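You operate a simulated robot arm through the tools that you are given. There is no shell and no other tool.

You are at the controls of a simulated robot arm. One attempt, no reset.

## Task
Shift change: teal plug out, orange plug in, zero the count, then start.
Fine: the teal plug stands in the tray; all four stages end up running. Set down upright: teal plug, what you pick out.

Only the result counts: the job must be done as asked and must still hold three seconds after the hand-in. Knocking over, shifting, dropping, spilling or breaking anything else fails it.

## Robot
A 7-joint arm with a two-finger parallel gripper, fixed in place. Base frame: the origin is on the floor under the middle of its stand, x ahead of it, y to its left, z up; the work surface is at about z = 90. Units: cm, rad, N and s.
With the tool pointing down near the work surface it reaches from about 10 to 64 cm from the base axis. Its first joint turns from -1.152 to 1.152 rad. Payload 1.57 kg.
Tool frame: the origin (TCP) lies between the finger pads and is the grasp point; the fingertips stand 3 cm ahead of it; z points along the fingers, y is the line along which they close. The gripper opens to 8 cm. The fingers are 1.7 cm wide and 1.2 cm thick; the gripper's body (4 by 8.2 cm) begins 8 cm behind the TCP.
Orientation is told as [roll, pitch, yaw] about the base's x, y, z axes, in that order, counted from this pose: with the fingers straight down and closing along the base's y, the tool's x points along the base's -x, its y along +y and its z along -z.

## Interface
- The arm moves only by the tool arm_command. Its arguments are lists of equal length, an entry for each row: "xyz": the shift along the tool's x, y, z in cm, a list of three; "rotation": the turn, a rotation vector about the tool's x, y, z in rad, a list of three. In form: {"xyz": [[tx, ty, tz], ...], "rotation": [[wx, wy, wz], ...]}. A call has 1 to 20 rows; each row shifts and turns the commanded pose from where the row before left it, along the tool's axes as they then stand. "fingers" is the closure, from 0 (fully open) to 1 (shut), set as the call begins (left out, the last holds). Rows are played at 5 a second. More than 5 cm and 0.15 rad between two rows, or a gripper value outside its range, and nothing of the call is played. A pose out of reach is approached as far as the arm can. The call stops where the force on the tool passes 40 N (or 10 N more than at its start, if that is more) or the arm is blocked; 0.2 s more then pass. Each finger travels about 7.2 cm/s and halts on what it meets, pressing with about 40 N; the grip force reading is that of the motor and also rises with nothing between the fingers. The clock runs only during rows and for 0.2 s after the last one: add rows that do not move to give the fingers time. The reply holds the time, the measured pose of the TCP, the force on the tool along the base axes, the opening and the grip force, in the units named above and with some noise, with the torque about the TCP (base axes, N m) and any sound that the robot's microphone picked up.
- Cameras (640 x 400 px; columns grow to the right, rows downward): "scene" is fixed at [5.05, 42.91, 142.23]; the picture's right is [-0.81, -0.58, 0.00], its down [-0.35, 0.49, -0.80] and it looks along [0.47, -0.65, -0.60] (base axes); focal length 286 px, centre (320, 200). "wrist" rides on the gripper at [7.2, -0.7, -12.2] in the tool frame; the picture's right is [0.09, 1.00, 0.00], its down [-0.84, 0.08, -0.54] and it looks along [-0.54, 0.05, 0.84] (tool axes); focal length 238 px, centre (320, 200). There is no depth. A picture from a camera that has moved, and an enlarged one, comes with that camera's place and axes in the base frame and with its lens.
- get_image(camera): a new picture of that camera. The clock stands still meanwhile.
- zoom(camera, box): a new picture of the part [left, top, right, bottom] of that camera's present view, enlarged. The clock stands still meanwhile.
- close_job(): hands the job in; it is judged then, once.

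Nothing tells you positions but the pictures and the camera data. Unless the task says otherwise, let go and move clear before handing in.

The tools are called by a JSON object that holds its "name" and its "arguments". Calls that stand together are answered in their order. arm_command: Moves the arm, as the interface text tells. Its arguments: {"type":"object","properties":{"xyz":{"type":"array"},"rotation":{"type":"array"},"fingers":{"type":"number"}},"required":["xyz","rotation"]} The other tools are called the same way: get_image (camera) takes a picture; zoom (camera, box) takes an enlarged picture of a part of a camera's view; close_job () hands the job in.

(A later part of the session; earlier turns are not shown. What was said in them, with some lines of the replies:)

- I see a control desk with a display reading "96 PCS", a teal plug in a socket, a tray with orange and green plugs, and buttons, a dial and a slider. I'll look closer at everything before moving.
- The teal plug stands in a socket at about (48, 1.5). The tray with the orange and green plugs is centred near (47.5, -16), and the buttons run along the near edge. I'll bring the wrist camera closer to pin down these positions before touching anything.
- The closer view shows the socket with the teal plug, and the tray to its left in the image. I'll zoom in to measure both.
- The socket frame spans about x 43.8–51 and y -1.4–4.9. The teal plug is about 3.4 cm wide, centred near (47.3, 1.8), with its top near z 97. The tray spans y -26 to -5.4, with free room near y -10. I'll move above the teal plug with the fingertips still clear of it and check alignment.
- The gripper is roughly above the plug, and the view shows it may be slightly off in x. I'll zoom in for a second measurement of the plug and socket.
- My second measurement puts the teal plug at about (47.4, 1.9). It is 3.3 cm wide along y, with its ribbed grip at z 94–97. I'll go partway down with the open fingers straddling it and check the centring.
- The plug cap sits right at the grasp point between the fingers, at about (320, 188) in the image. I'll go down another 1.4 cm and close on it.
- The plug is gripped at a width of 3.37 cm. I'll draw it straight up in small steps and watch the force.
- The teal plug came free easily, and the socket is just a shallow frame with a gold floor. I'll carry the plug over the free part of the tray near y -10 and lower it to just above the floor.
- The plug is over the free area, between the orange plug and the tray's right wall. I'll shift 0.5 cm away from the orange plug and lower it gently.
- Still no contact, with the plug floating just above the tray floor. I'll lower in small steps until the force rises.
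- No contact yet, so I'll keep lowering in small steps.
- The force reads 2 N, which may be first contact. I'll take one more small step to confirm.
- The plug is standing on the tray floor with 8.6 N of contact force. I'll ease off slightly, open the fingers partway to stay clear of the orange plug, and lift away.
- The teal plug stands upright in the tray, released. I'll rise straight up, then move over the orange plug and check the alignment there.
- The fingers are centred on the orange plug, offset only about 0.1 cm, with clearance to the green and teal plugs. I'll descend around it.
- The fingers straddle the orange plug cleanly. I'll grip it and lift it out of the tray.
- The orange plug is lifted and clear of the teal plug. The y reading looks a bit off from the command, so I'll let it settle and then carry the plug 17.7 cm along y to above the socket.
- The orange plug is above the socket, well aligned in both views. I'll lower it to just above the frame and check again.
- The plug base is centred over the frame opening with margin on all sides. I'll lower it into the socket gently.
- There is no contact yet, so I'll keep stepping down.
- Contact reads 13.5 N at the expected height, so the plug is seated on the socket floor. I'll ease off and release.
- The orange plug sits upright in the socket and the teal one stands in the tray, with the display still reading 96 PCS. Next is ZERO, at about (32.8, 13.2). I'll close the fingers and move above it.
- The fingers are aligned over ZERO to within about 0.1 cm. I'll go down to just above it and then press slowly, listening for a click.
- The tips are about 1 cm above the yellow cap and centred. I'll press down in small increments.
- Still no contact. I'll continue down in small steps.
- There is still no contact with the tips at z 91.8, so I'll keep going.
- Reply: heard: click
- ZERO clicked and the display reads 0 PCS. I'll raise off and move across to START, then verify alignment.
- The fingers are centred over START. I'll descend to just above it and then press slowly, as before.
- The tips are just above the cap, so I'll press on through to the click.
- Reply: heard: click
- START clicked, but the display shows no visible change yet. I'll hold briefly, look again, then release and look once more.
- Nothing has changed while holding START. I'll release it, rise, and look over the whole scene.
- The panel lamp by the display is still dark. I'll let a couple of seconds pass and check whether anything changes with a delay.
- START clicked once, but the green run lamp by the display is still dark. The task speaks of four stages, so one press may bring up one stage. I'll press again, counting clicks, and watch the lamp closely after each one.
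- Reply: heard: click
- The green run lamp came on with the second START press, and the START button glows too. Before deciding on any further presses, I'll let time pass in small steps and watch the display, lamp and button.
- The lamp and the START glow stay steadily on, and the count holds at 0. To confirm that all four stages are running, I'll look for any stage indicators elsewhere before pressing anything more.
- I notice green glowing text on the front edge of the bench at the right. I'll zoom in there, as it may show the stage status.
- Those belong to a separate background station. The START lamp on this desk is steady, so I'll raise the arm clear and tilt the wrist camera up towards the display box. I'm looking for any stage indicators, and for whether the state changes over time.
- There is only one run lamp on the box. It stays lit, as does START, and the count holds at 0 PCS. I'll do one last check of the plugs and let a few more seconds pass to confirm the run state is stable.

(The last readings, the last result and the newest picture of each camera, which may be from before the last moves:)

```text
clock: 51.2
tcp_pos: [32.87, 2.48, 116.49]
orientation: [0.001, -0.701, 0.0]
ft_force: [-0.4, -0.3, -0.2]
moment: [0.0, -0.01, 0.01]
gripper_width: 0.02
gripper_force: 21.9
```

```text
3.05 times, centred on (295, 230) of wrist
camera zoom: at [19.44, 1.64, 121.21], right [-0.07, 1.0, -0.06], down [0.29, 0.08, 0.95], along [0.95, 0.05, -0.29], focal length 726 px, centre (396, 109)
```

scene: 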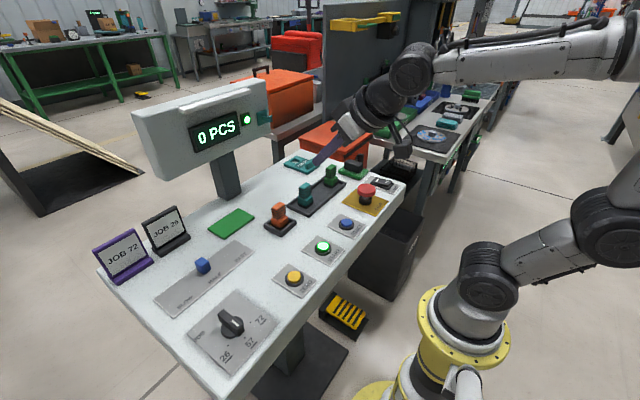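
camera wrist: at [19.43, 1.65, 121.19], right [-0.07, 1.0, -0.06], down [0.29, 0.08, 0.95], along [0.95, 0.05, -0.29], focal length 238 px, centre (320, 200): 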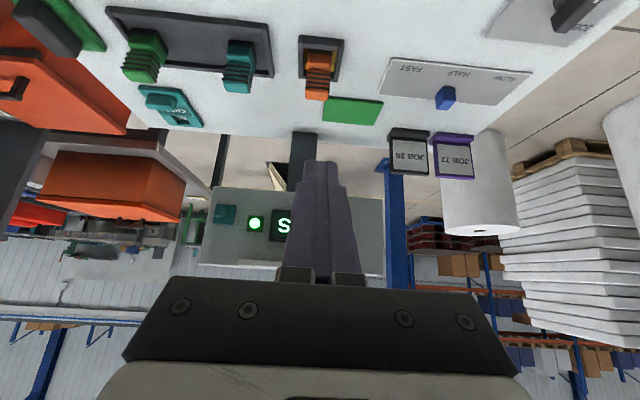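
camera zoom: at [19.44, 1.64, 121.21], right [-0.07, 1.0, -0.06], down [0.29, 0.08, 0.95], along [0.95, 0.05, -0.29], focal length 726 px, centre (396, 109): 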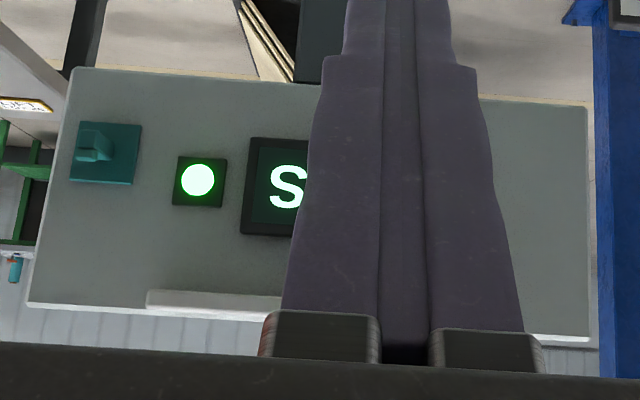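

Everything looks as asked, so I'm handing in:
- **Teal plug:** it stands upright in the tray.
- **Orange plug:** it is seated in the socket.
- **Count:** the display reads 0 PCS.
- **Start:** the run lamp and START button have stayed lit for over 9 s. I pressed START twice, because the lamp was still dark nearly 5 s after the first press. No per-stage indicator is visible, so I'm taking the lamp as the sign that all four stages are running.

The arm is clear and holds nothing.

{"name": "close_job", "arguments": {}}

```text
The job is handed in.
```

I swapped the plugs, zeroed the count and started the machine, then handed the job in. I couldn't confirm each of the four stages separately. The desk shows only one run lamp, so I took it staying lit to mean all four are running.

- **Teal plug:** it stands upright in the tray, clear of the green plug.
- **Orange plug:** it stands upright in the socket, resting on the socket floor.
- **Count:** I pressed ZERO once, and the display went from 96 to 0 PCS and stayed there.
- **Start:** I pressed START twice. The run lamp was still dark nearly 5 s after the first press, so I pressed again. The lamp and the START button were then lit and stayed lit for over 9 s, up to hand-in. I can't tell whether the second press was needed or the first was just slow to take effect.

I saw nothing else on the desk knocked over or moved. The arm ended well clear, with nothing in the gripper.
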